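You operate a simulated robot arm through the tools that you are given. There is no shell and no other tool.

You are at the controls of a simulated robot arm. One attempt, no reset.

TASK
Band the teal notes in green and shut them in the note box.
Fine: at counter 24; one band; leave the machine on, its dial at green.

It is judged by the outcome, as a careful person would: the job done as asked, and still so three seconds after it is handed in. It fails if anything else is knocked over, pushed out of place, dropped, spilled or broken.

THE ROBOT
A 6-joint arm with a two-finger parallel gripper, fixed in place. Base frame: the origin is at the foot of the arm, x ahead of it, y to its left, z up. Units: mm, degrees, N and s.
With the tool pointing down near the work surface it reaches from about 260 to 680 mm from the base axis. Its first joint turns from -66.0 to 66.0 degrees. Payload 2.9 kg.
Tool frame: the origin (TCP) lies between the finger pads and is the grasp point; the fingertips stand 30 mm ahead of it; z points along the fingers, y is the line along which they close. The gripper opens to 110 mm. The fingers are 20 mm wide and 10 mm thick; the gripper's body (48 by 112 mm) begins 55 mm behind the TCP.
Orientation is that of the tool frame in the base frame, as [roll, pitch, yaw] about the fixed x, y, z axes, in that order (R = Rz(yaw) Ry(pitch) Rx(roll)). With the fingers straight down and closing along the base's y, the tool's x points along the base's -x, its y along +y and its z along -z.

THE INTERFACE
- The arm moves only by the tool jog_arm. Its arguments are lists of equal length, an entry for each row: "translation": the shift along the tool's x, y, z in mm, a list of three; "delta_rot": the turn, a rotation vector about the tool's x, y, z in degrees, a list of three; "gripper": the closure, from 0 (fully open) to 1 (shut). In form: {"translation": [[dx, dy, dz], ...], "delta_rot": [[wx, wy, wz], ...], "gripper": [gripper, ...]}. A call has 1 to 20 rows; each row shifts and turns the commanded pose from where the row before left it, along the tool's axes as they then stand. A row lasts 0.2 s, in which the tool goes at most 50 mm and 8.6 degrees; a call with a longer step from one row to the next is refused whole, and so is a gripper value outside its range. A pose out of reach is approached as far as the arm can. The call stops where the force on the tool passes 60 N (or 10 N more than at its start, if that is more) or the arm is blocked; 0.2 s more then pass. Each finger travels about 108 mm/s and halts on what it meets, pressing with about 44 N; the grip force reading is that of the motor and also rises with nothing between the fingers. The clock runs only during rows and for 0.2 s after the last one: add rows that do not move to give the fingers time. The reply holds the time, the measured pose of the TCP, the force on the tool along the base axes, the opening and the grip force, in the units named above and with some noise, with the torque about the TCP (base axes, N m) and any sound that the robot's microphone picked up, and new pictures: "views" is both (left out), scene, wrist or none.
- Cameras (640 x 400 px; columns grow to the right, rows downward): "scene" is fixed at [78.8, 428.2, 1405.2]; the picture's right is [-0.78, -0.62, 0.00], its down [-0.23, 0.29, -0.93] and it looks along [0.57, -0.73, -0.38] (base axes); focal length 355 px, centre (320, 200). "wrist" rides on the gripper at [72, 17, -103] in the tool frame; the picture's right is [-0.23, 0.97, 0.00], its down [-0.76, -0.18, -0.62] and it looks along [-0.61, -0.14, 0.78] (tool axes); focal length 222 px, centre (320, 200). There is no depth. A picture from a camera that has moved, and an enlarged one, comes with that camera's place and axes in the base frame and with its lens.
- zoom(camera, box): a new picture of the part [left, top, right, bottom] of that camera's present view, enlarged. It takes no simulated time.
- finish_job(): hands the job in; it is judged then, once.

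Nothing tells you positions but the pictures and the camera data. Unless the task says otherwise, let go and move clear before handing in.

The tools are called as a command line: name --argument value ..., lists and objects as JSON in quotes. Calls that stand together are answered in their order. jog_arm: Moves the arm, as the interface text tells. Its arguments: {"type":"object","properties":{"translation":{"type":"array","items":{"type":"array","items":{"type":"number"}}},"delta_rot":{"type":"array","items":{"type":"array","items":{"type":"number"}}},"gripper":{"type":"array","items":{"type":"number"}},"views":{"type":"string","enum":["both","scene","wrist","none"]}},"required":["translation","delta_rot","gripper"]} The other tools are called the same way: zoom (camera, box) takes an enlarged picture of a part of a camera's view; finish_job () hands the job in.

At the start:

```text
time_s: 0.0
tool_pos: [338.2, -266.0, 1154.4]
orientation: [-180.0, 0.0, 179.9]
force: [-0.1, -0.3, 0.0]
moment: [0.0, 0.02, -0.03]
finger_gap: 110.0
finger_force: 0.1
```

scene: 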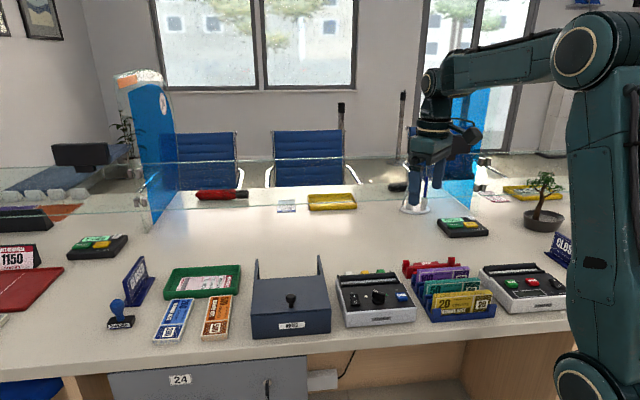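
wrist: 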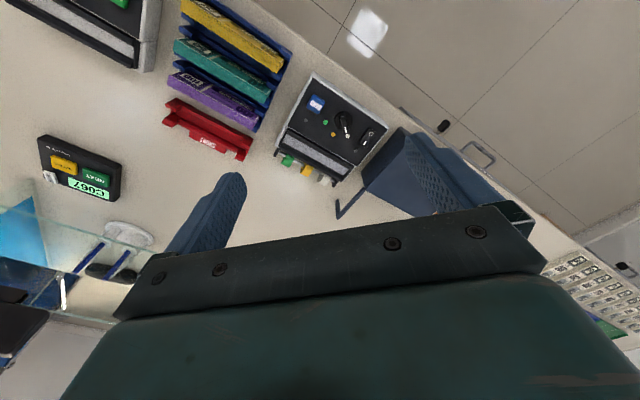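

I see a bank counter with a rack of note bundles (yellow, teal, purple), two machines, a note box and other desk items. I'll look closer before moving anything.

zoom --camera "scene" --box '[240, 240, 420, 350]'

zoom --camera "scene" --box '[400, 240, 580, 350]'

zoom --camera "scene" --box '[60, 230, 260, 390]'

zoom --camera "wrist" --box '[150, 0, 420, 200]'

zoom --camera "scene" --box '[330, 250, 430, 330]'

```text
3.56 times, centred on (330, 295) of scene
camera zoom: at [78.8, 428.2, 1405.2], right [-0.78, -0.62, 0.0], down [-0.23, 0.29, -0.93], along [0.57, -0.73, -0.38], focal length 1263 px, centre (284, -138)
```

zoom: 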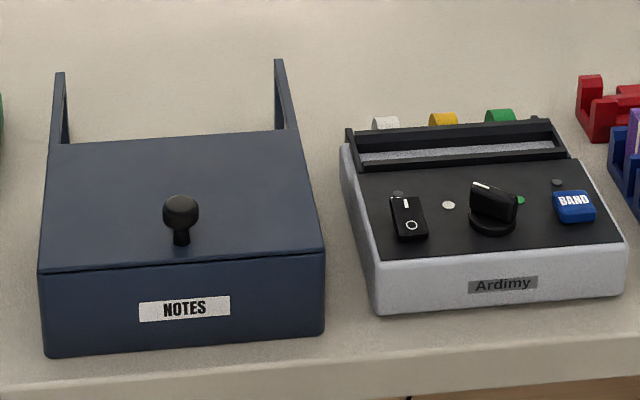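

```text
3.56 times, centred on (490, 295) of scene
camera zoom: at [78.8, 428.2, 1405.2], right [-0.78, -0.62, 0.0], down [-0.23, 0.29, -0.93], along [0.57, -0.73, -0.38], focal length 1263 px, centre (-284, -138)
```

zoom: 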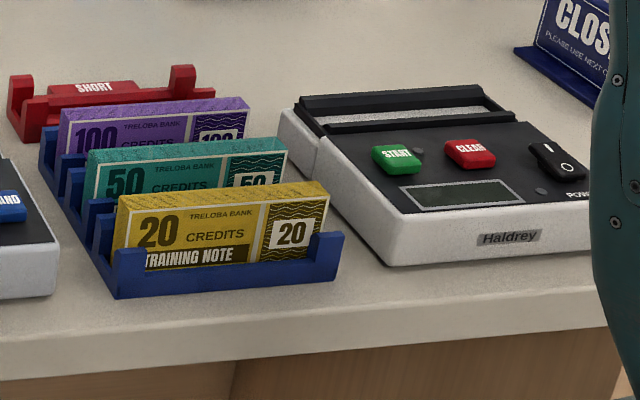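

```text
2.50 times, centred on (160, 310) of scene
camera zoom: at [78.8, 428.2, 1405.2], right [-0.78, -0.62, 0.0], down [-0.23, 0.29, -0.93], along [0.57, -0.73, -0.38], focal length 888 px, centre (720, -75)
```

zoom: 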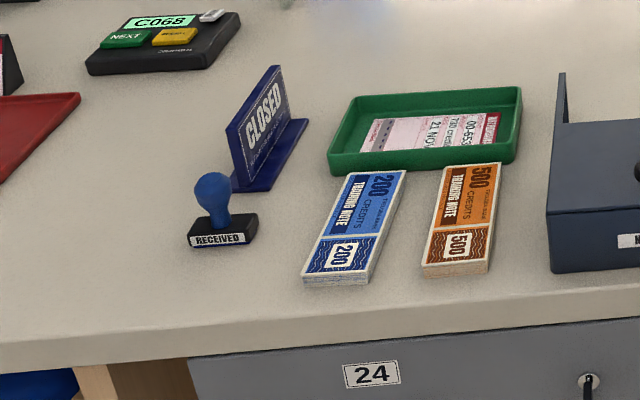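

```text
2.00 times, centred on (285, 100) of wrist
camera zoom: at [265.7, -250.3, 1259.1], right [0.23, 0.97, 0.0], down [0.76, -0.18, 0.62], along [0.61, -0.14, -0.78], focal length 444 px, centre (390, 400)
```

zoom: 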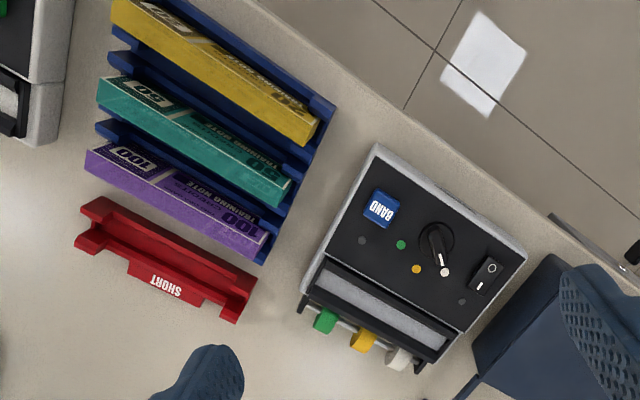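

```text
5.00 times, centred on (380, 290) of scene
camera zoom: at [78.8, 428.2, 1405.2], right [-0.78, -0.62, 0.0], down [-0.23, 0.29, -0.93], along [0.57, -0.73, -0.38], focal length 1776 px, centre (20, -250)
```

zoom: 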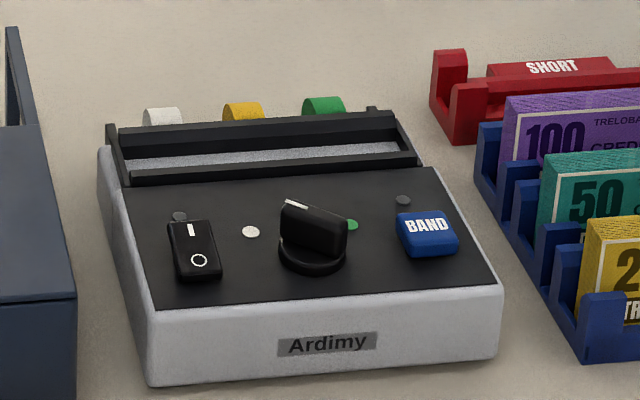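

The counter holds a banding machine (Ardimy) with a dial and a BAND button, a NOTES box with a knobbed lid, and a rack with the teal 50s in the middle. I'll zoom further to read the switch and dial states.

zoom --camera "wrist" --box '[270, 70, 390, 190]'

zoom --camera "scene" --box '[340, 265, 420, 315]'

zoom --camera "wrist" --box '[0, 0, 160, 100]'

zoom --camera "wrist" --box '[480, 180, 640, 400]'

zoom --camera "scene" --box '[0, 180, 160, 280]'

zoom --camera "scene" --box '[100, 330, 460, 400]'

```text
3.33 times, centred on (330, 130) of wrist
camera zoom: at [265.7, -250.3, 1259.1], right [0.23, 0.97, 0.0], down [0.76, -0.18, 0.62], along [0.61, -0.14, -0.78], focal length 740 px, centre (287, 433)
```

zoom: 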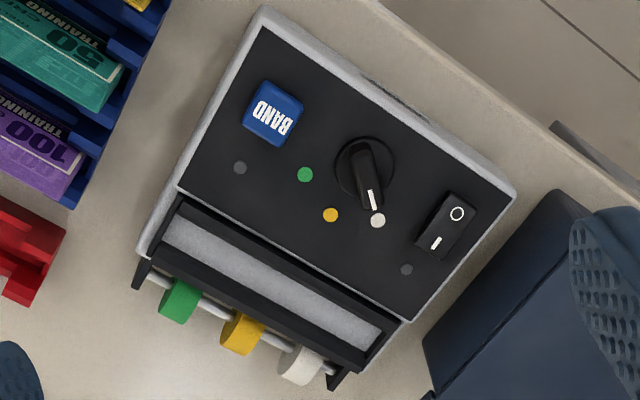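

```text
8.00 times, centred on (380, 290) of scene
camera zoom: at [78.8, 428.2, 1405.2], right [-0.78, -0.62, 0.0], down [-0.23, 0.29, -0.93], along [0.57, -0.73, -0.38], focal length 2841 px, centre (-160, -520)
```

zoom: 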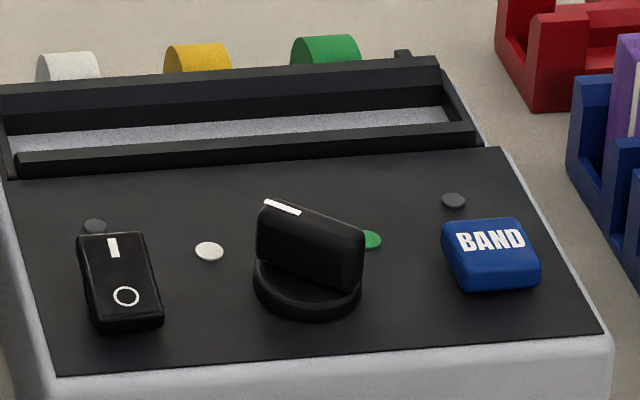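

```text
4.00 times, centred on (80, 50) of wrist
camera zoom: at [265.7, -250.3, 1259.1], right [0.23, 0.97, 0.0], down [0.76, -0.18, 0.62], along [0.61, -0.14, -0.78], focal length 888 px, centre (1280, 800)
```

zoom: 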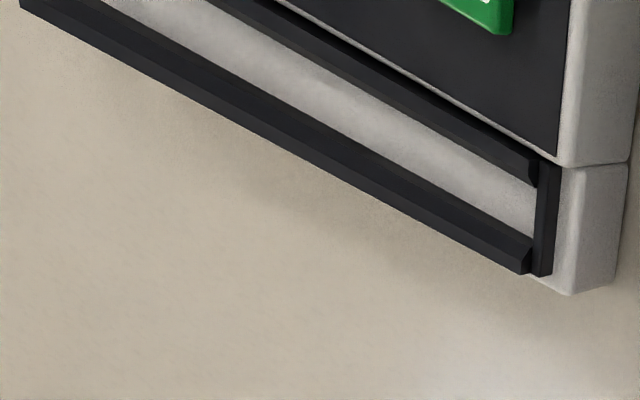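

```text
1.82 times, centred on (560, 290) of wrist
camera zoom: at [265.7, -250.3, 1259.1], right [0.23, 0.97, 0.0], down [0.76, -0.18, 0.62], along [0.61, -0.14, -0.78], focal length 404 px, centre (-116, 36)
```

zoom: 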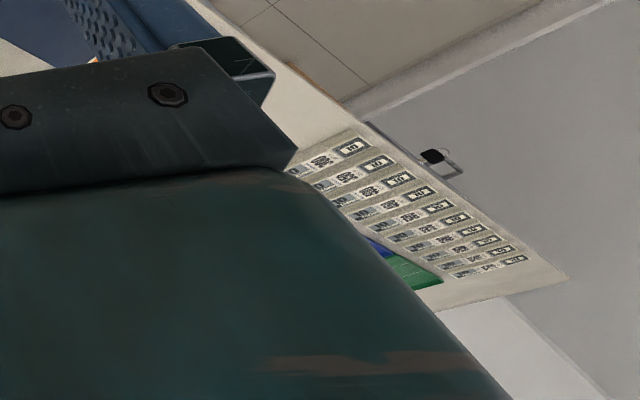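

```text
4.00 times, centred on (80, 230) of scene
camera zoom: at [78.8, 428.2, 1405.2], right [-0.78, -0.62, 0.0], down [-0.23, 0.29, -0.93], along [0.57, -0.73, -0.38], focal length 1421 px, centre (1280, 80)
```

zoom: 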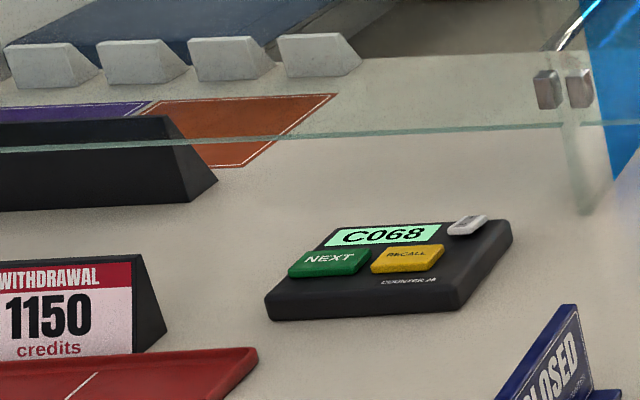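

```text
1.78 times, centred on (280, 365) of scene
camera zoom: at [78.8, 428.2, 1405.2], right [-0.78, -0.62, 0.0], down [-0.23, 0.29, -0.93], along [0.57, -0.73, -0.38], focal length 631 px, centre (391, -93)
```

zoom: 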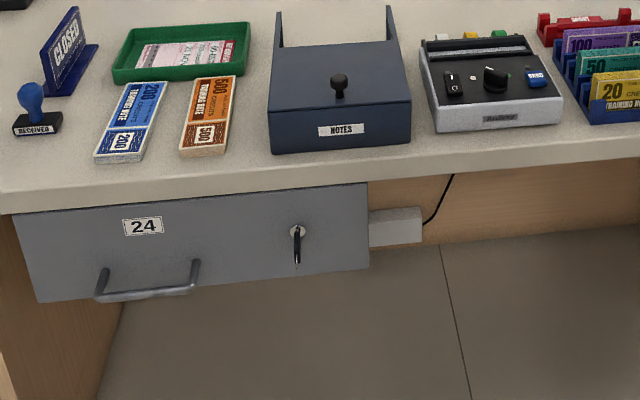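

The bander's lamps look dark and its dial points at white; the desk edge runs about 45° to my axes, with the bander near (376, -285). I'll turn the tool to line up with the desk and get a fresh look.

jog_arm --translation '[[0, 0, 0], [0, 0, 0], [0, 0, 0], [0, 0, 0], [0, 0, 0], [0, 0, 0]]' --delta_rot '[[0, 0, 7.5], [0, 0, 7.5], [0, 0, 7.5], [0, 0, 7.5], [0, 0, 7.5], [0, 0, 7.5]]' --gripper '[0, 0, 0, 0, 0, 0]'

```text
time_s: 1.4
tool_pos: [338.3, -267.8, 1156.2]
orientation: [179.9, -0.2, 134.9]
force: [-0.1, 0.2, 0.3]
moment: [0.02, 0.02, 0.0]
finger_gap: 109.9
finger_force: 0.0
camera wrist: at [299.1, -204.0, 1259.3], right [0.85, 0.53, 0.0], down [0.41, -0.67, 0.62], along [0.33, -0.53, -0.78], focal length 222 px, centre (320, 200)
```

scene: 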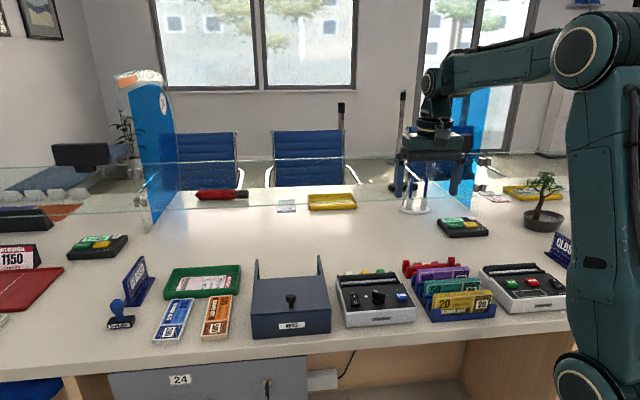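
wrist: 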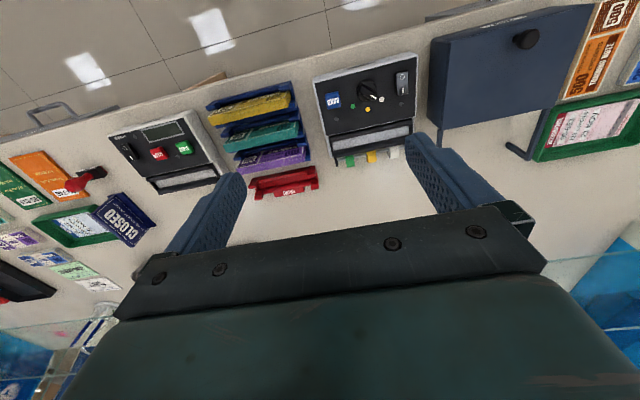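

The tool is now squared to the desk and the wrist view shows the rack, bander and box from the robot side. I'll zoom in for details.

zoom --camera "wrist" --box '[300, 45, 440, 175]'

zoom --camera "wrist" --box '[190, 70, 340, 210]'

zoom --camera "wrist" --box '[410, 0, 640, 165]'

zoom --camera "scene" --box '[240, 250, 340, 345]'

```text
3.08 times, centred on (370, 110) of wrist
camera zoom: at [299.1, -204.0, 1259.3], right [0.85, 0.53, 0.0], down [0.41, -0.67, 0.62], along [0.33, -0.53, -0.78], focal length 684 px, centre (166, 477)
```

zoom: 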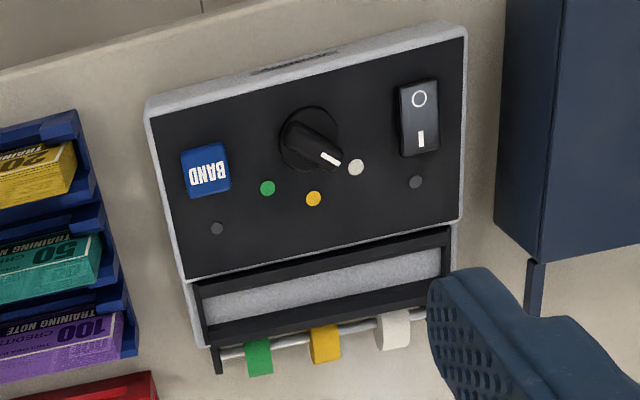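

```text
2.86 times, centred on (265, 140) of wrist
camera zoom: at [299.1, -204.0, 1259.3], right [0.85, 0.53, 0.0], down [0.41, -0.67, 0.62], along [0.33, -0.53, -0.78], focal length 635 px, centre (477, 371)
```

zoom: 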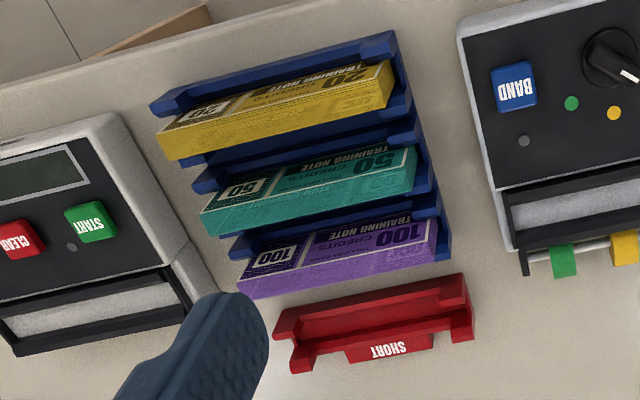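

```text
2.42 times, centred on (525, 82) of wrist
camera zoom: at [299.1, -204.0, 1259.3], right [0.85, 0.53, 0.0], down [0.41, -0.67, 0.62], along [0.33, -0.53, -0.78], focal length 538 px, centre (-177, 485)
```

zoom: 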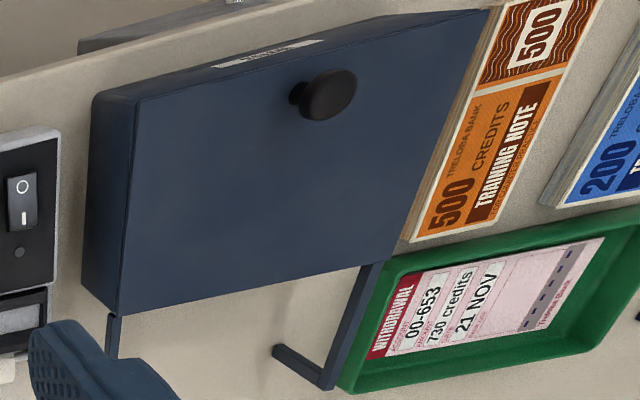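

```text
4.21 times, centred on (290, 298) of scene
camera zoom: at [78.8, 428.2, 1405.2], right [-0.78, -0.62, 0.0], down [-0.23, 0.29, -0.93], along [0.57, -0.73, -0.38], focal length 1495 px, centre (446, -210)
```

zoom: 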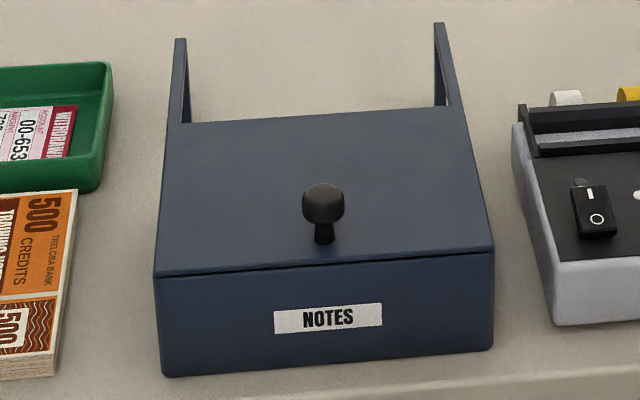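

The box's two bars behind it are level with its lid, so the lid most likely slides straight back on them. I'll take tighter zooms on the rack, dial, switch and slot to measure them.

zoom --camera "wrist" --box '[200, 95, 310, 165]'

zoom --camera "scene" --box '[405, 255, 505, 325]'

zoom --camera "wrist" --box '[340, 60, 420, 110]'

zoom --camera "wrist" --box '[320, 115, 420, 175]'

zoom --camera "scene" --box '[330, 260, 400, 305]'

```text
5.71 times, centred on (255, 130) of wrist
camera zoom: at [299.1, -204.0, 1259.3], right [0.85, 0.53, 0.0], down [0.41, -0.67, 0.62], along [0.33, -0.53, -0.78], focal length 1269 px, centre (691, 600)
```

zoom: 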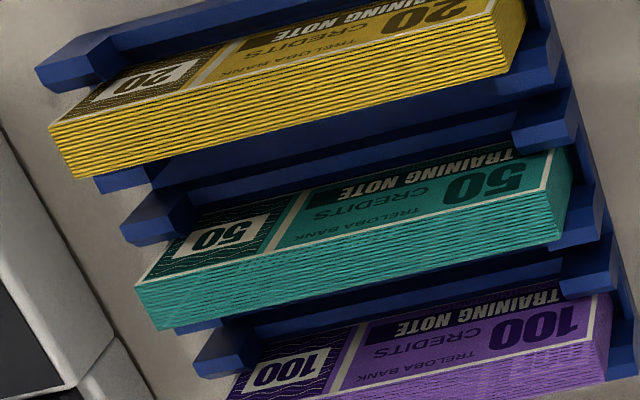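

```text
5.71 times, centred on (455, 290) of scene
camera zoom: at [78.8, 428.2, 1405.2], right [-0.78, -0.62, 0.0], down [-0.23, 0.29, -0.93], along [0.57, -0.73, -0.38], focal length 2029 px, centre (-451, -314)
```

zoom: 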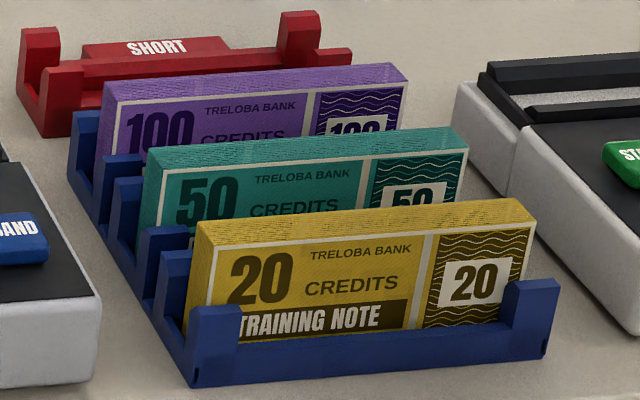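

```text
8.00 times, centred on (380, 85) of wrist
camera zoom: at [299.1, -204.0, 1259.3], right [0.85, 0.53, 0.0], down [0.41, -0.67, 0.62], along [0.33, -0.53, -0.78], focal length 1777 px, centre (-160, 1120)
```

zoom: 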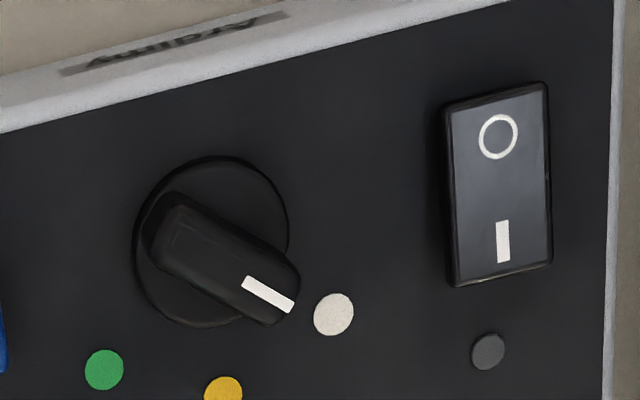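

```text
6.40 times, centred on (370, 145) of wrist
camera zoom: at [299.1, -204.0, 1259.3], right [0.85, 0.53, 0.0], down [0.41, -0.67, 0.62], along [0.33, -0.53, -0.78], focal length 1422 px, centre (0, 552)
```

zoom: 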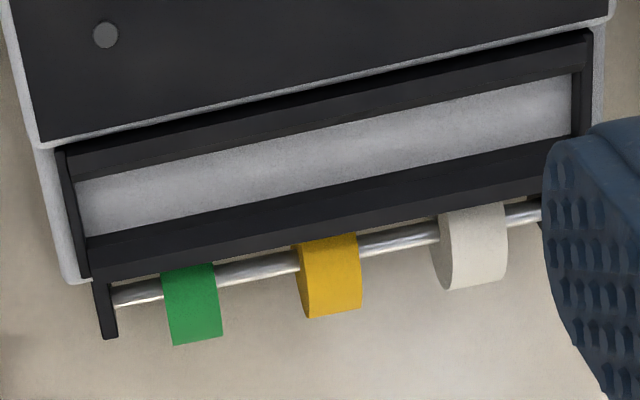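

```text
8.89 times, centred on (365, 282) of scene
camera zoom: at [78.8, 428.2, 1405.2], right [-0.78, -0.62, 0.0], down [-0.23, 0.29, -0.93], along [0.57, -0.73, -0.38], focal length 3157 px, centre (-80, -533)
```

zoom: 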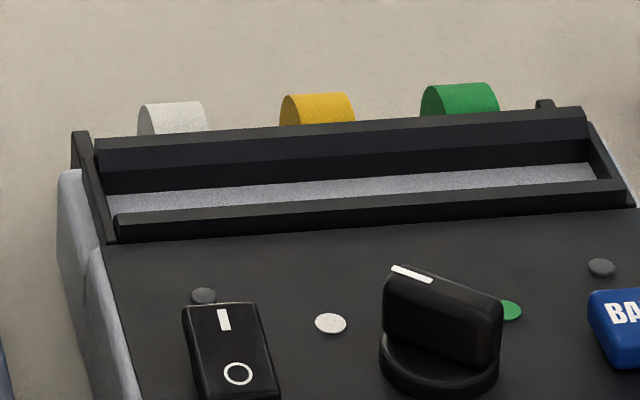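

Distances so far: desk top z≈783, bander panel z≈832, switch near (461,-199), dial near (417,-240), teal bundle near (295,-423) with its top at about 844. First I'll hover closed fingers above the "I" end of the bander's power switch.

jog_arm --translation '[[-6.2, 17.1, 24.5], [-6.2, 17.1, 24.5], [-6.2, 17.1, 24.5], [-6.2, 17.1, 24.5], [-6.2, 17.1, 24.5], [-6.2, 17.1, 24.5], [-6.2, 17.1, 24.5], [-6.0, 17.1, 24.5]]' --delta_rot '[[0, 0, 0], [0, 0, 0], [0, 0, 0], [0, 0, 0], [0, 0, 0], [0, 0, 0], [0, 0, 0], [0, 0, 0]]' --gripper '[0.2, 0.4, 0.6, 0.8, 1, 1, 1, 1]'

```text
time_s: 3.2
tool_pos: [470.4, -206.2, 960.0]
orientation: [-179.9, 0.1, 134.9]
force: [0.3, 0.2, 0.1]
moment: [-0.01, -0.01, 0.0]
finger_gap: 0.0
finger_force: 38.4
camera wrist: at [431.3, -142.0, 1063.3], right [0.85, 0.53, 0.0], down [0.41, -0.66, 0.62], along [0.33, -0.53, -0.78], focal length 222 px, centre (320, 200)
```

scene: 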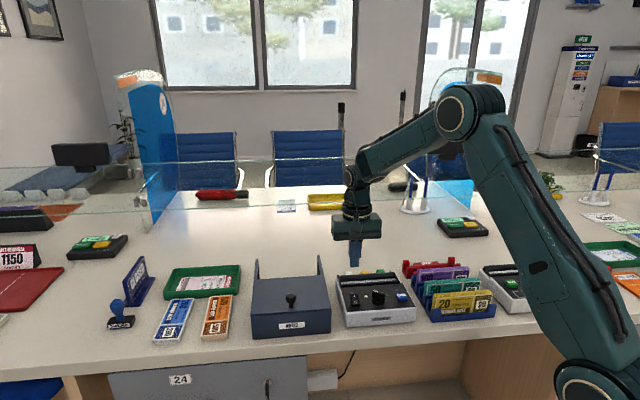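
wrist: 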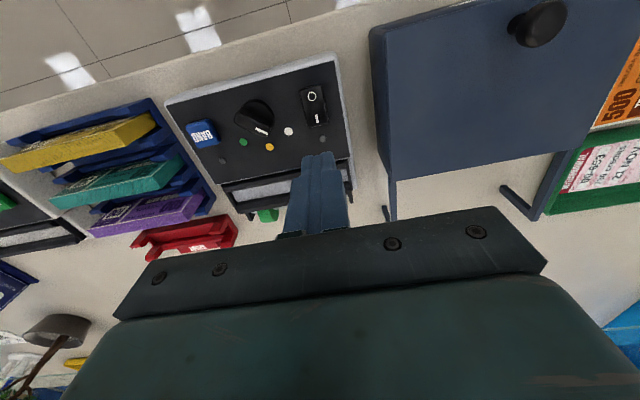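

The fingers are shut and hanging about 90 mm above the bander's switch. I'll zoom in to refine the switch and dial positions from this closer view.

zoom --camera "wrist" --box '[270, 70, 350, 170]'

zoom --camera "wrist" --box '[160, 80, 340, 180]'

zoom --camera "wrist" --box '[360, 0, 600, 220]'

zoom --camera "wrist" --box '[0, 90, 220, 240]'

```text
4.00 times, centred on (310, 120) of wrist
camera zoom: at [431.3, -142.0, 1063.3], right [0.85, 0.53, 0.0], down [0.41, -0.66, 0.62], along [0.33, -0.53, -0.78], focal length 888 px, centre (360, 520)
```

zoom: 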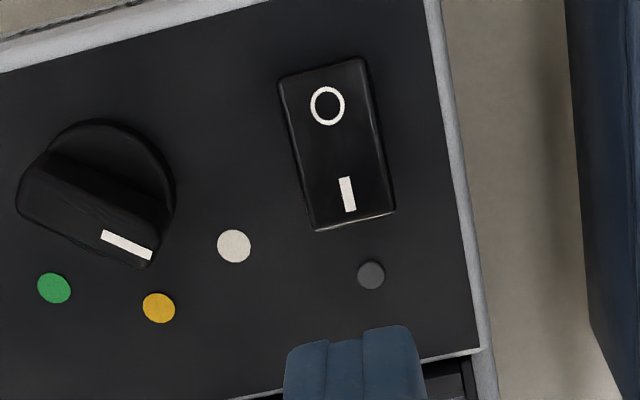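

```text
3.56 times, centred on (250, 130) of wrist
camera zoom: at [431.3, -142.0, 1063.3], right [0.85, 0.53, 0.0], down [0.41, -0.66, 0.62], along [0.33, -0.53, -0.78], focal length 790 px, centre (569, 449)
```

zoom: 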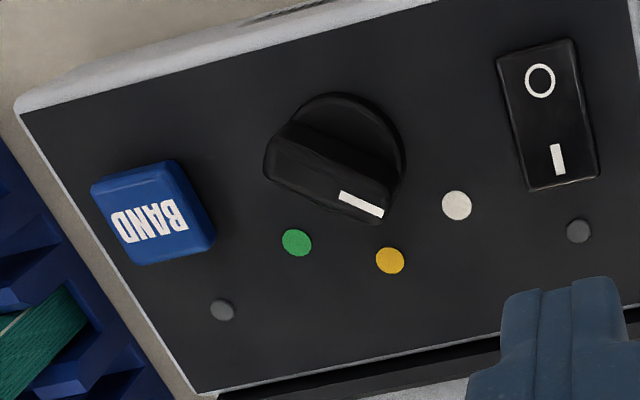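

```text
1.82 times, centred on (480, 110) of wrist
camera zoom: at [431.3, -142.0, 1063.3], right [0.85, 0.53, 0.0], down [0.41, -0.66, 0.62], along [0.33, -0.53, -0.78], focal length 404 px, centre (29, 364)
```

zoom: 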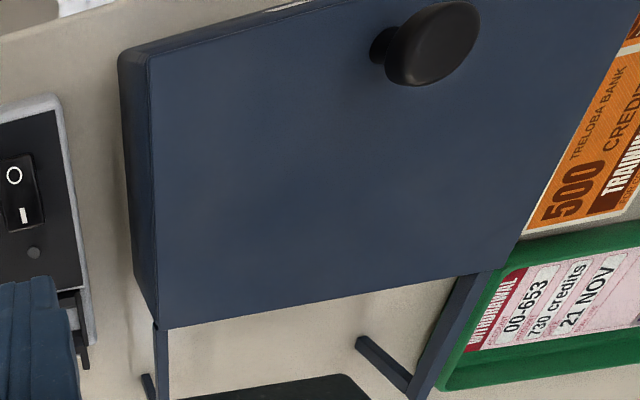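

```text
2.67 times, centred on (110, 165) of wrist
camera zoom: at [431.3, -142.0, 1063.3], right [0.85, 0.53, 0.0], down [0.41, -0.66, 0.62], along [0.33, -0.53, -0.78], focal length 592 px, centre (880, 293)
```

zoom: 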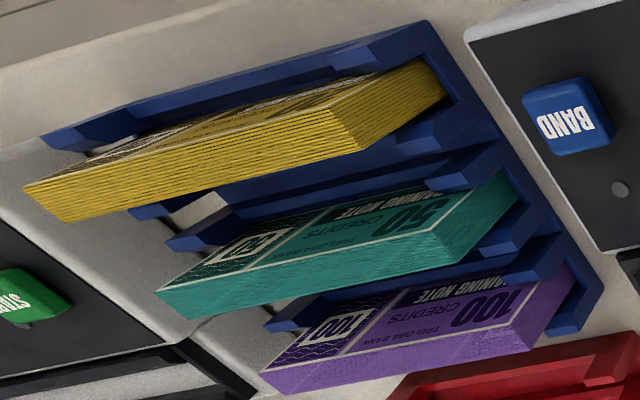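

The fingertips are right over the "I" mark; I'll nudge slightly outward on the rocker and descend to just above it, then ease down.

jog_arm --translation '[[-1.6, -1.6, 20], [0, 0, 20], [0, 0, 20], [0, 0, 17], [0, 0, 0]]' --delta_rot '[[0, 0, 0], [0, 0, 0], [0, 0, 0], [0, 0, 0], [0, 0, 0]]' --gripper '[1, 1, 1, 1, 1]'

zoom --camera "wrist" --box '[240, 50, 400, 200]'

zoom --camera "scene" --box '[320, 240, 420, 330]'

```text
time_s: 4.4
tool_pos: [469.9, -208.4, 882.8]
orientation: [180.0, 0.0, 135.1]
force: [1.2, -0.8, 0.0]
moment: [0.0, 0.02, -0.01]
finger_gap: 0.0
finger_force: 38.1
camera wrist: at [430.4, -144.3, 986.3], right [0.85, 0.53, 0.0], down [0.41, -0.66, 0.62], along [0.33, -0.53, -0.78], focal length 222 px, centre (320, 200)
```

scene: 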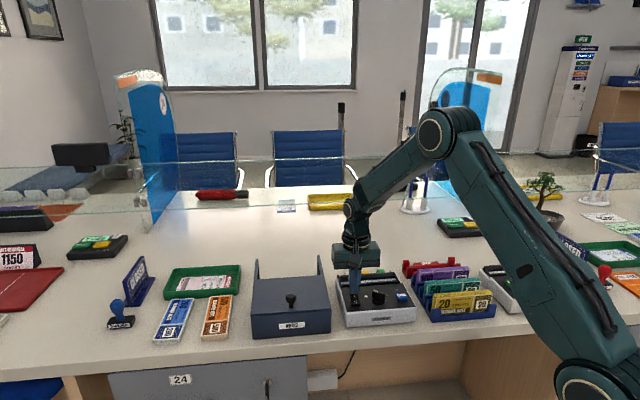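
wrist: 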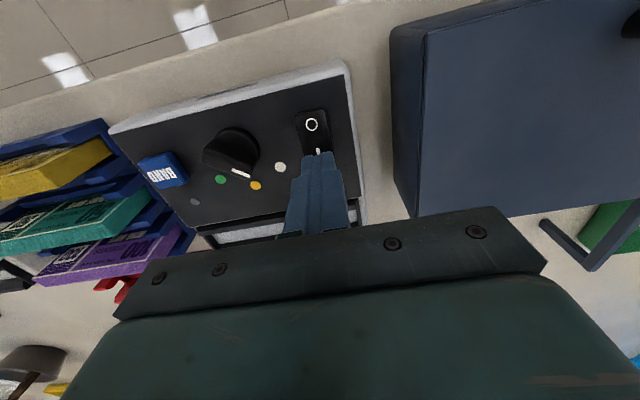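

```text
2.67 times, centred on (320, 125) of wrist
camera zoom: at [430.4, -144.3, 986.3], right [0.85, 0.53, 0.0], down [0.41, -0.66, 0.62], along [0.33, -0.53, -0.78], focal length 592 px, centre (320, 400)
```

zoom: 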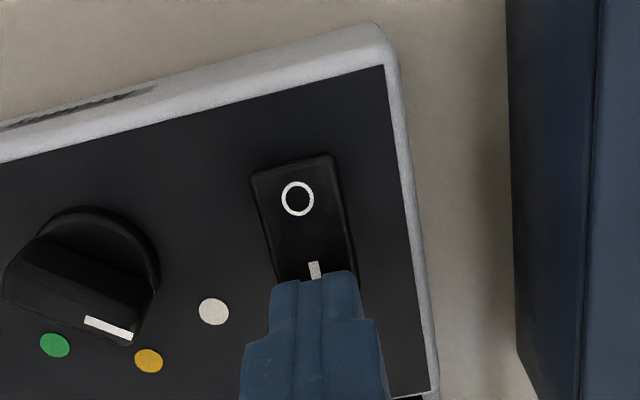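

```text
4.44 times, centred on (370, 285) of scene
camera zoom: at [78.8, 428.2, 1405.2], right [-0.78, -0.62, 0.0], down [-0.23, 0.29, -0.93], along [0.57, -0.73, -0.38], focal length 1578 px, centre (98, -178)
```

zoom: 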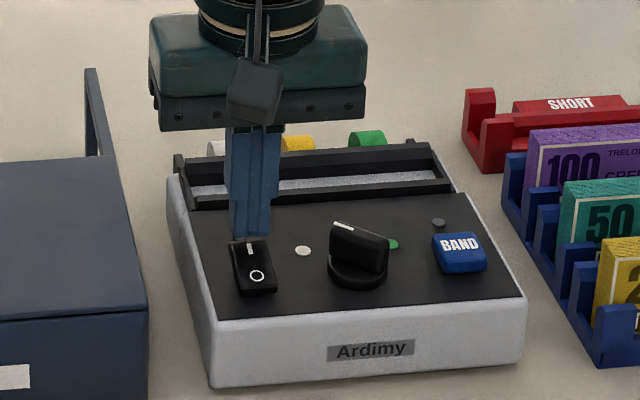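

The tip is about 10 mm above the "I" end. Now I ease down in small steps until it meets the rocker.

jog_arm --translation '[[0, 0, 2], [0, 0, 2], [0, 0, 2], [0, 0, 1.5], [0, 0, 1.5], [0, 0, 1.5], [0, 0, 1.5]]' --delta_rot '[[0, 0, 0], [0, 0, 0], [0, 0, 0], [0, 0, 0], [0, 0, 0], [0, 0, 0], [0, 0, 0]]' --gripper '[1, 1, 1, 1, 1, 1, 1]' --views "none"

zoom --camera "scene" --box '[320, 240, 420, 330]'

zoom --camera "wrist" --box '[240, 50, 400, 200]'

```text
time_s: 6.0
tool_pos: [471.3, -208.0, 870.9]
orientation: [180.0, 0.1, 135.0]
force: [-2.8, 0.5, 9.8]
moment: [0.08, 0.17, 0.05]
finger_gap: 0.2
finger_force: 37.7
```

```text
4.44 times, centred on (370, 285) of scene
camera zoom: at [78.6, 428.2, 1405.2], right [-0.78, -0.62, 0.0], down [-0.23, 0.29, -0.93], along [0.57, -0.73, -0.38], focal length 1578 px, centre (98, -178)
```

zoom: 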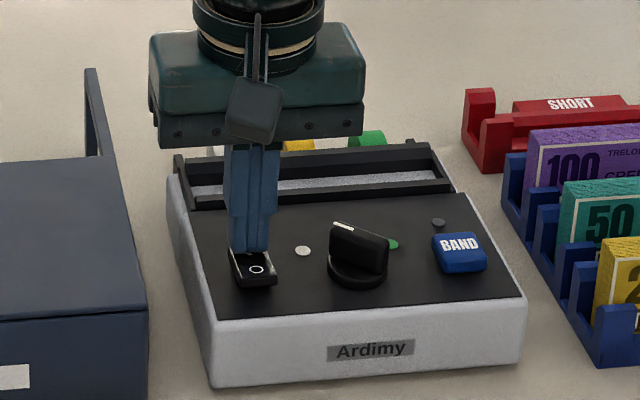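

```text
2.67 times, centred on (320, 125) of wrist
camera zoom: at [430.8, -144.8, 975.0], right [0.85, 0.53, 0.0], down [0.41, -0.66, 0.62], along [0.33, -0.53, -0.78], focal length 592 px, centre (320, 400)
```

zoom: 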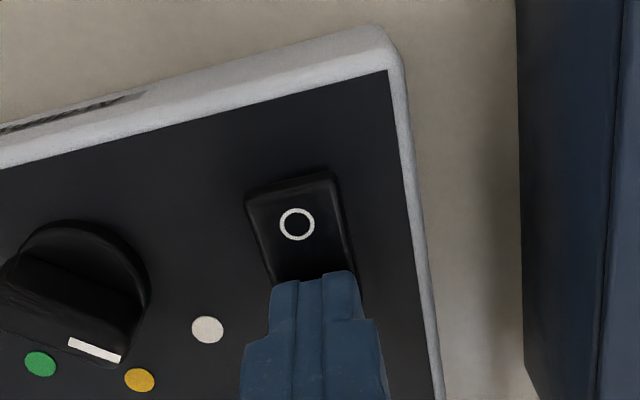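

I've made contact with about 10 N of force. I'll press a few millimetres further to tip the rocker.

jog_arm --translation '[[0, 0, 1], [0, 0, 1], [0, 0, 1]]' --delta_rot '[[0, 0, 0], [0, 0, 0], [0, 0, 0]]' --gripper '[1, 1, 1]' --views "none"

zoom --camera "scene" --box '[340, 260, 420, 310]'

```text
time_s: 6.8
tool_pos: [470.8, -209.0, 872.6]
orientation: [180.0, 0.3, 135.0]
force: [-14.6, 3.4, 49.7]
moment: [0.51, 0.78, 0.04]
finger_gap: 0.1
finger_force: 37.4
```

```text
8.00 times, centred on (380, 285) of scene
camera zoom: at [77.7, 428.6, 1405.2], right [-0.78, -0.62, 0.0], down [-0.23, 0.29, -0.93], along [0.57, -0.73, -0.38], focal length 2841 px, centre (-160, -480)
```

zoom: 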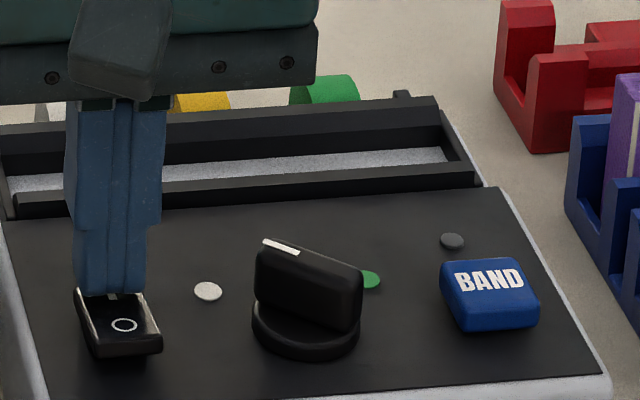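

The force rose to about 50 N without more travel. I'll lift off and check whether the rocker tipped and the lamp came on.

jog_arm --translation '[[0, 0, -10], [0, 0, -15], [0, 0, -20]]' --delta_rot '[[0, 0, 0], [0, 0, 0], [0, 0, 0]]' --gripper '[1, 1, 1]' --views "none"

zoom --camera "scene" --box '[340, 260, 420, 310]'

zoom --camera "wrist" --box '[280, 70, 360, 170]'

```text
time_s: 7.6
tool_pos: [469.9, -207.5, 913.5]
orientation: [-180.0, 0.0, 135.0]
force: [0.3, -0.1, 1.2]
moment: [-0.05, -0.02, -0.02]
finger_gap: 0.0
finger_force: 38.0
```

```text
8.00 times, centred on (380, 285) of scene
camera zoom: at [78.8, 428.2, 1405.2], right [-0.78, -0.62, 0.0], down [-0.23, 0.29, -0.93], along [0.57, -0.73, -0.38], focal length 2841 px, centre (-160, -480)
```

zoom: 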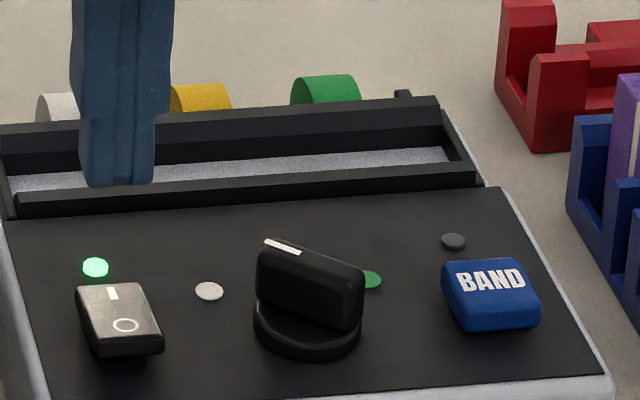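

```text
4.00 times, centred on (320, 120) of wrist
camera zoom: at [430.3, -144.0, 1016.6], right [0.85, 0.53, 0.0], down [0.41, -0.66, 0.62], along [0.33, -0.53, -0.78], focal length 888 px, centre (320, 520)
```

zoom: 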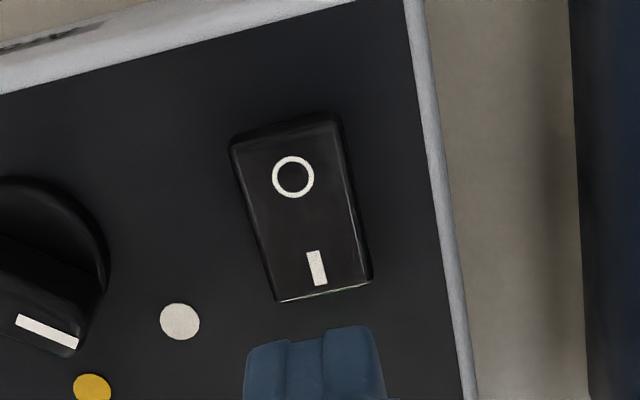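

The power lamp is now lit green. Next I move over the dial, turn the tool to straddle its bar, and open the fingers part way.

jog_arm --translation '[[5, -20, -4], [5, -20, -4], [4.9, -20.2, -3], [0, 0, 0], [0, 0, 0], [0, 0, 0], [0, 0, 0], [0, 0, 0], [0, 0, 0], [0, 0, 0]]' --delta_rot '[[0, 0, 0], [0, 0, 0], [0, 0, 0], [0, 0, -8.4], [0, 0, -8.4], [0, 0, -8.4], [0, 0, -8.4], [0, 0, -8.4], [0, 0, -8.4], [0, 0, 0]]' --gripper '[1, 1, 0.6, 0.6, 0.6, 0.6, 0.6, 0.6, 0.6, 0.6]'

zoom --camera "wrist" --box '[220, 60, 420, 220]'

zoom --camera "scene" --box '[330, 240, 430, 320]'

```text
time_s: 9.8
tool_pos: [416.4, -240.2, 924.1]
orientation: [180.0, 0.1, -174.4]
force: [-0.1, -1.4, -1.1]
moment: [0.02, 0.01, -0.02]
finger_gap: 43.8
finger_force: 0.0
camera wrist: at [343.0, -229.7, 1027.2], right [0.13, 0.99, 0.0], down [0.78, -0.1, 0.62], along [0.62, -0.08, -0.78], focal length 222 px, centre (320, 200)
```

scene: 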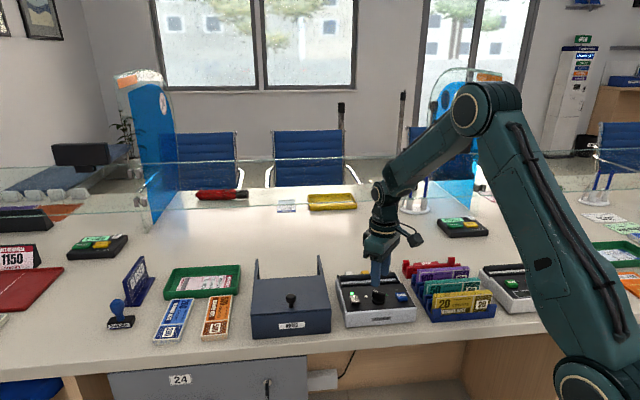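
wrist: 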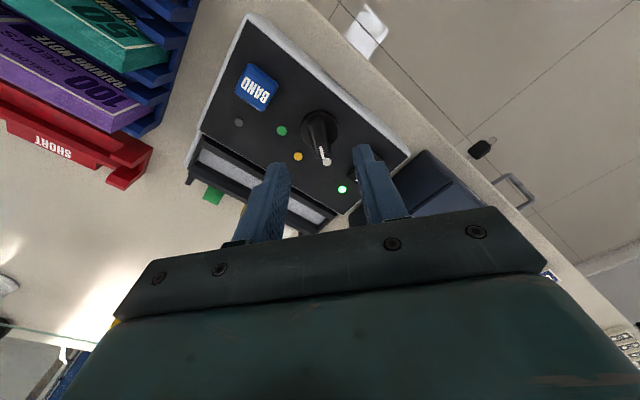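

```text
2.50 times, centred on (320, 140) of wrist
camera zoom: at [343.0, -229.7, 1027.2], right [0.13, 0.99, 0.0], down [0.78, -0.1, 0.62], along [0.62, -0.08, -0.78], focal length 555 px, centre (320, 350)
```

zoom: 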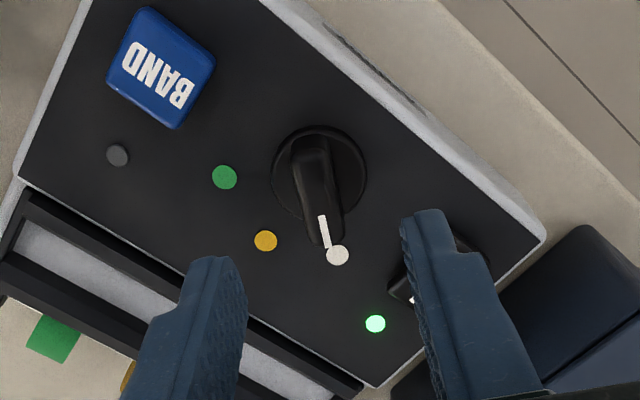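

```text
5.00 times, centred on (380, 280) of scene
camera zoom: at [78.8, 428.2, 1405.2], right [-0.78, -0.62, 0.0], down [-0.23, 0.29, -0.93], along [0.57, -0.73, -0.38], focal length 1776 px, centre (20, -200)
```

zoom: 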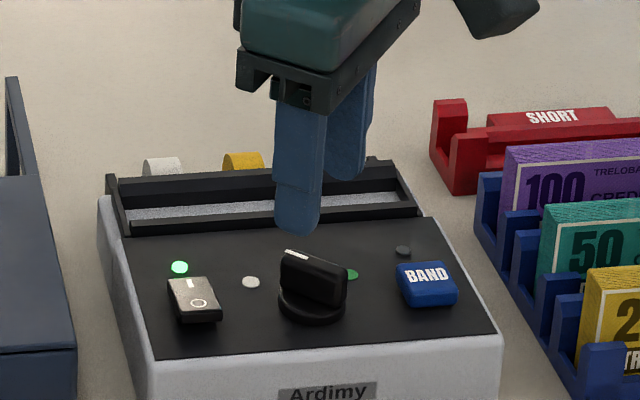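

The fingers straddle the dial's bar, which is centred under the tool. I'll go down to about 13 mm above the panel and close on the bar.

jog_arm --translation '[[0, 0, 15], [0, 0, 15], [0, 0, 12], [0, 0, 7], [0, 0, 0], [0, 0, 0], [0, 0, 0]]' --delta_rot '[[0, 0, 0], [0, 0, 0], [0, 0, 0], [0, 0, 0], [0, 0, 0], [0, 0, 0], [0, 0, 0]]' --gripper '[0.6, 0.6, 0.6, 0.6, 0.6, 1, 1]'

zoom --camera "wrist" --box '[220, 60, 420, 220]'

zoom --camera "scene" --box '[330, 240, 430, 320]'

```text
time_s: 11.4
tool_pos: [418.1, -239.4, 874.1]
orientation: [-180.0, -0.1, -174.7]
force: [0.0, -3.6, -4.1]
moment: [-0.08, -0.13, -0.2]
finger_gap: 12.6
finger_force: 44.8
camera wrist: at [343.0, -229.9, 978.0], right [0.14, 0.99, 0.0], down [0.77, -0.11, 0.62], along [0.62, -0.09, -0.78], focal length 222 px, centre (320, 200)
```

scene: 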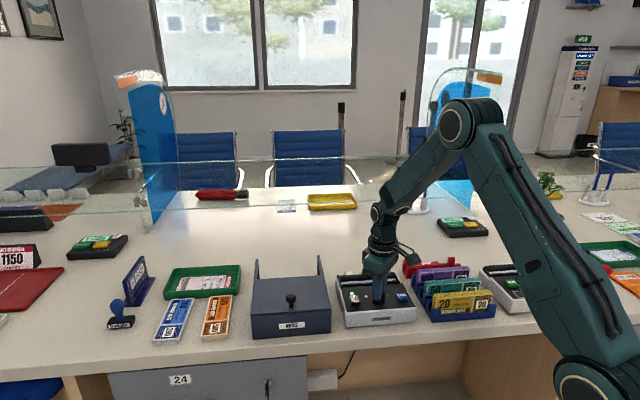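
wrist: 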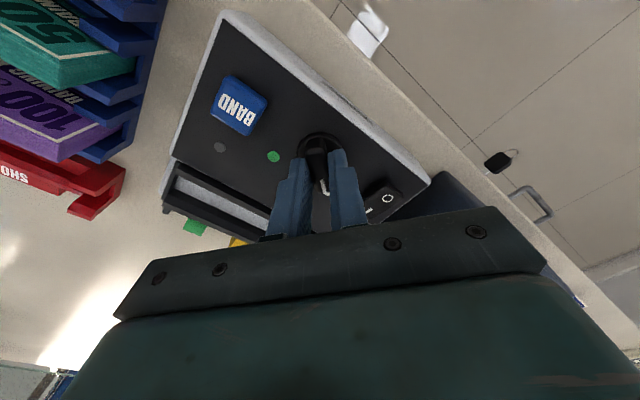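

```text
2.50 times, centred on (320, 140) of wrist
camera zoom: at [343.0, -229.9, 978.0], right [0.14, 0.99, 0.0], down [0.77, -0.11, 0.62], along [0.62, -0.09, -0.78], focal length 555 px, centre (320, 350)
```

zoom: 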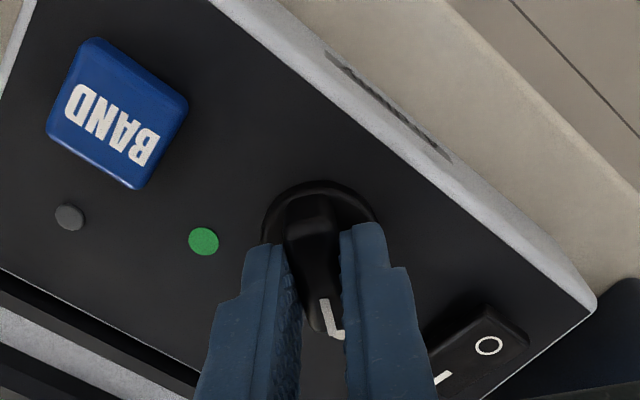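

```text
5.00 times, centred on (380, 280) of scene
camera zoom: at [78.9, 428.0, 1405.3], right [-0.78, -0.62, 0.0], down [-0.23, 0.3, -0.93], along [0.57, -0.73, -0.38], focal length 1776 px, centre (20, -200)
```

zoom: 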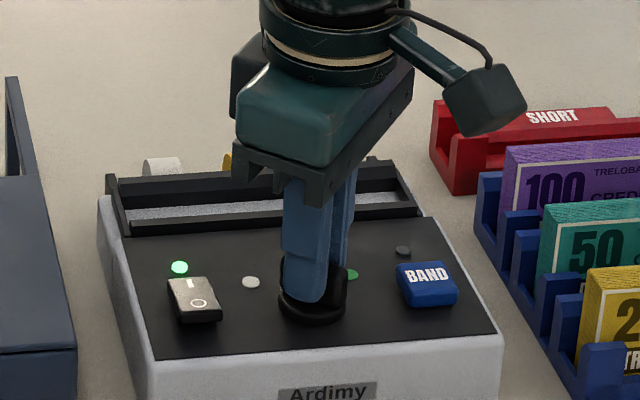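

I have the dial's bar gripped lightly. Now I turn it clockwise (seen from above) toward yellow, then on to green.

jog_arm --translation '[[0, 0, 0], [0, 0, 0], [0, 0, 0], [0, 0, 0], [0, 0, 0], [0, 0, 0]]' --delta_rot '[[0, 0, 8], [0, 0, 8], [0, 0, 8], [0, 0, 8], [0, 0, 8], [0, 0, 8]]' --gripper '[1, 1, 1, 1, 1, 1]' --views "wrist"

zoom --camera "wrist" --box '[220, 60, 420, 220]'

zoom --camera "scene" --box '[330, 240, 430, 320]'

```text
time_s: 12.8
tool_pos: [416.7, -241.2, 874.6]
orientation: [180.0, 0.0, 137.3]
force: [-3.0, -2.9, -4.9]
moment: [-0.74, -0.61, -0.01]
finger_gap: 12.8
finger_force: 44.9
camera wrist: at [375.1, -178.4, 978.0], right [0.83, 0.56, 0.0], down [0.44, -0.65, 0.62], along [0.35, -0.52, -0.78], focal length 222 px, centre (320, 200)
```

wrist: 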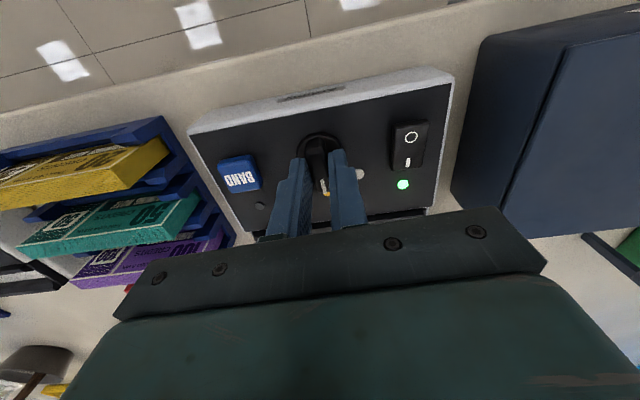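

```text
2.50 times, centred on (320, 140) of wrist
camera zoom: at [375.1, -178.4, 978.0], right [0.83, 0.56, 0.0], down [0.44, -0.65, 0.62], along [0.35, -0.52, -0.78], focal length 555 px, centre (320, 350)
```

zoom: 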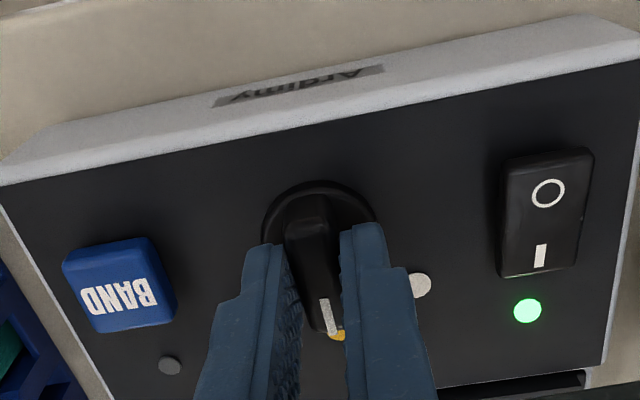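

```text
5.00 times, centred on (380, 280) of scene
camera zoom: at [78.8, 428.1, 1405.3], right [-0.78, -0.62, 0.0], down [-0.23, 0.3, -0.93], along [0.57, -0.73, -0.38], focal length 1776 px, centre (20, -200)
```

zoom: 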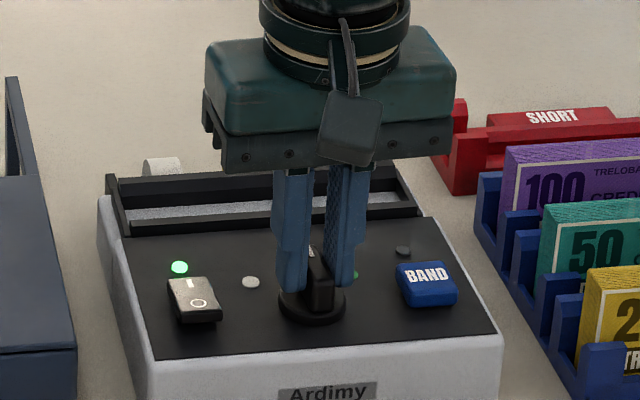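

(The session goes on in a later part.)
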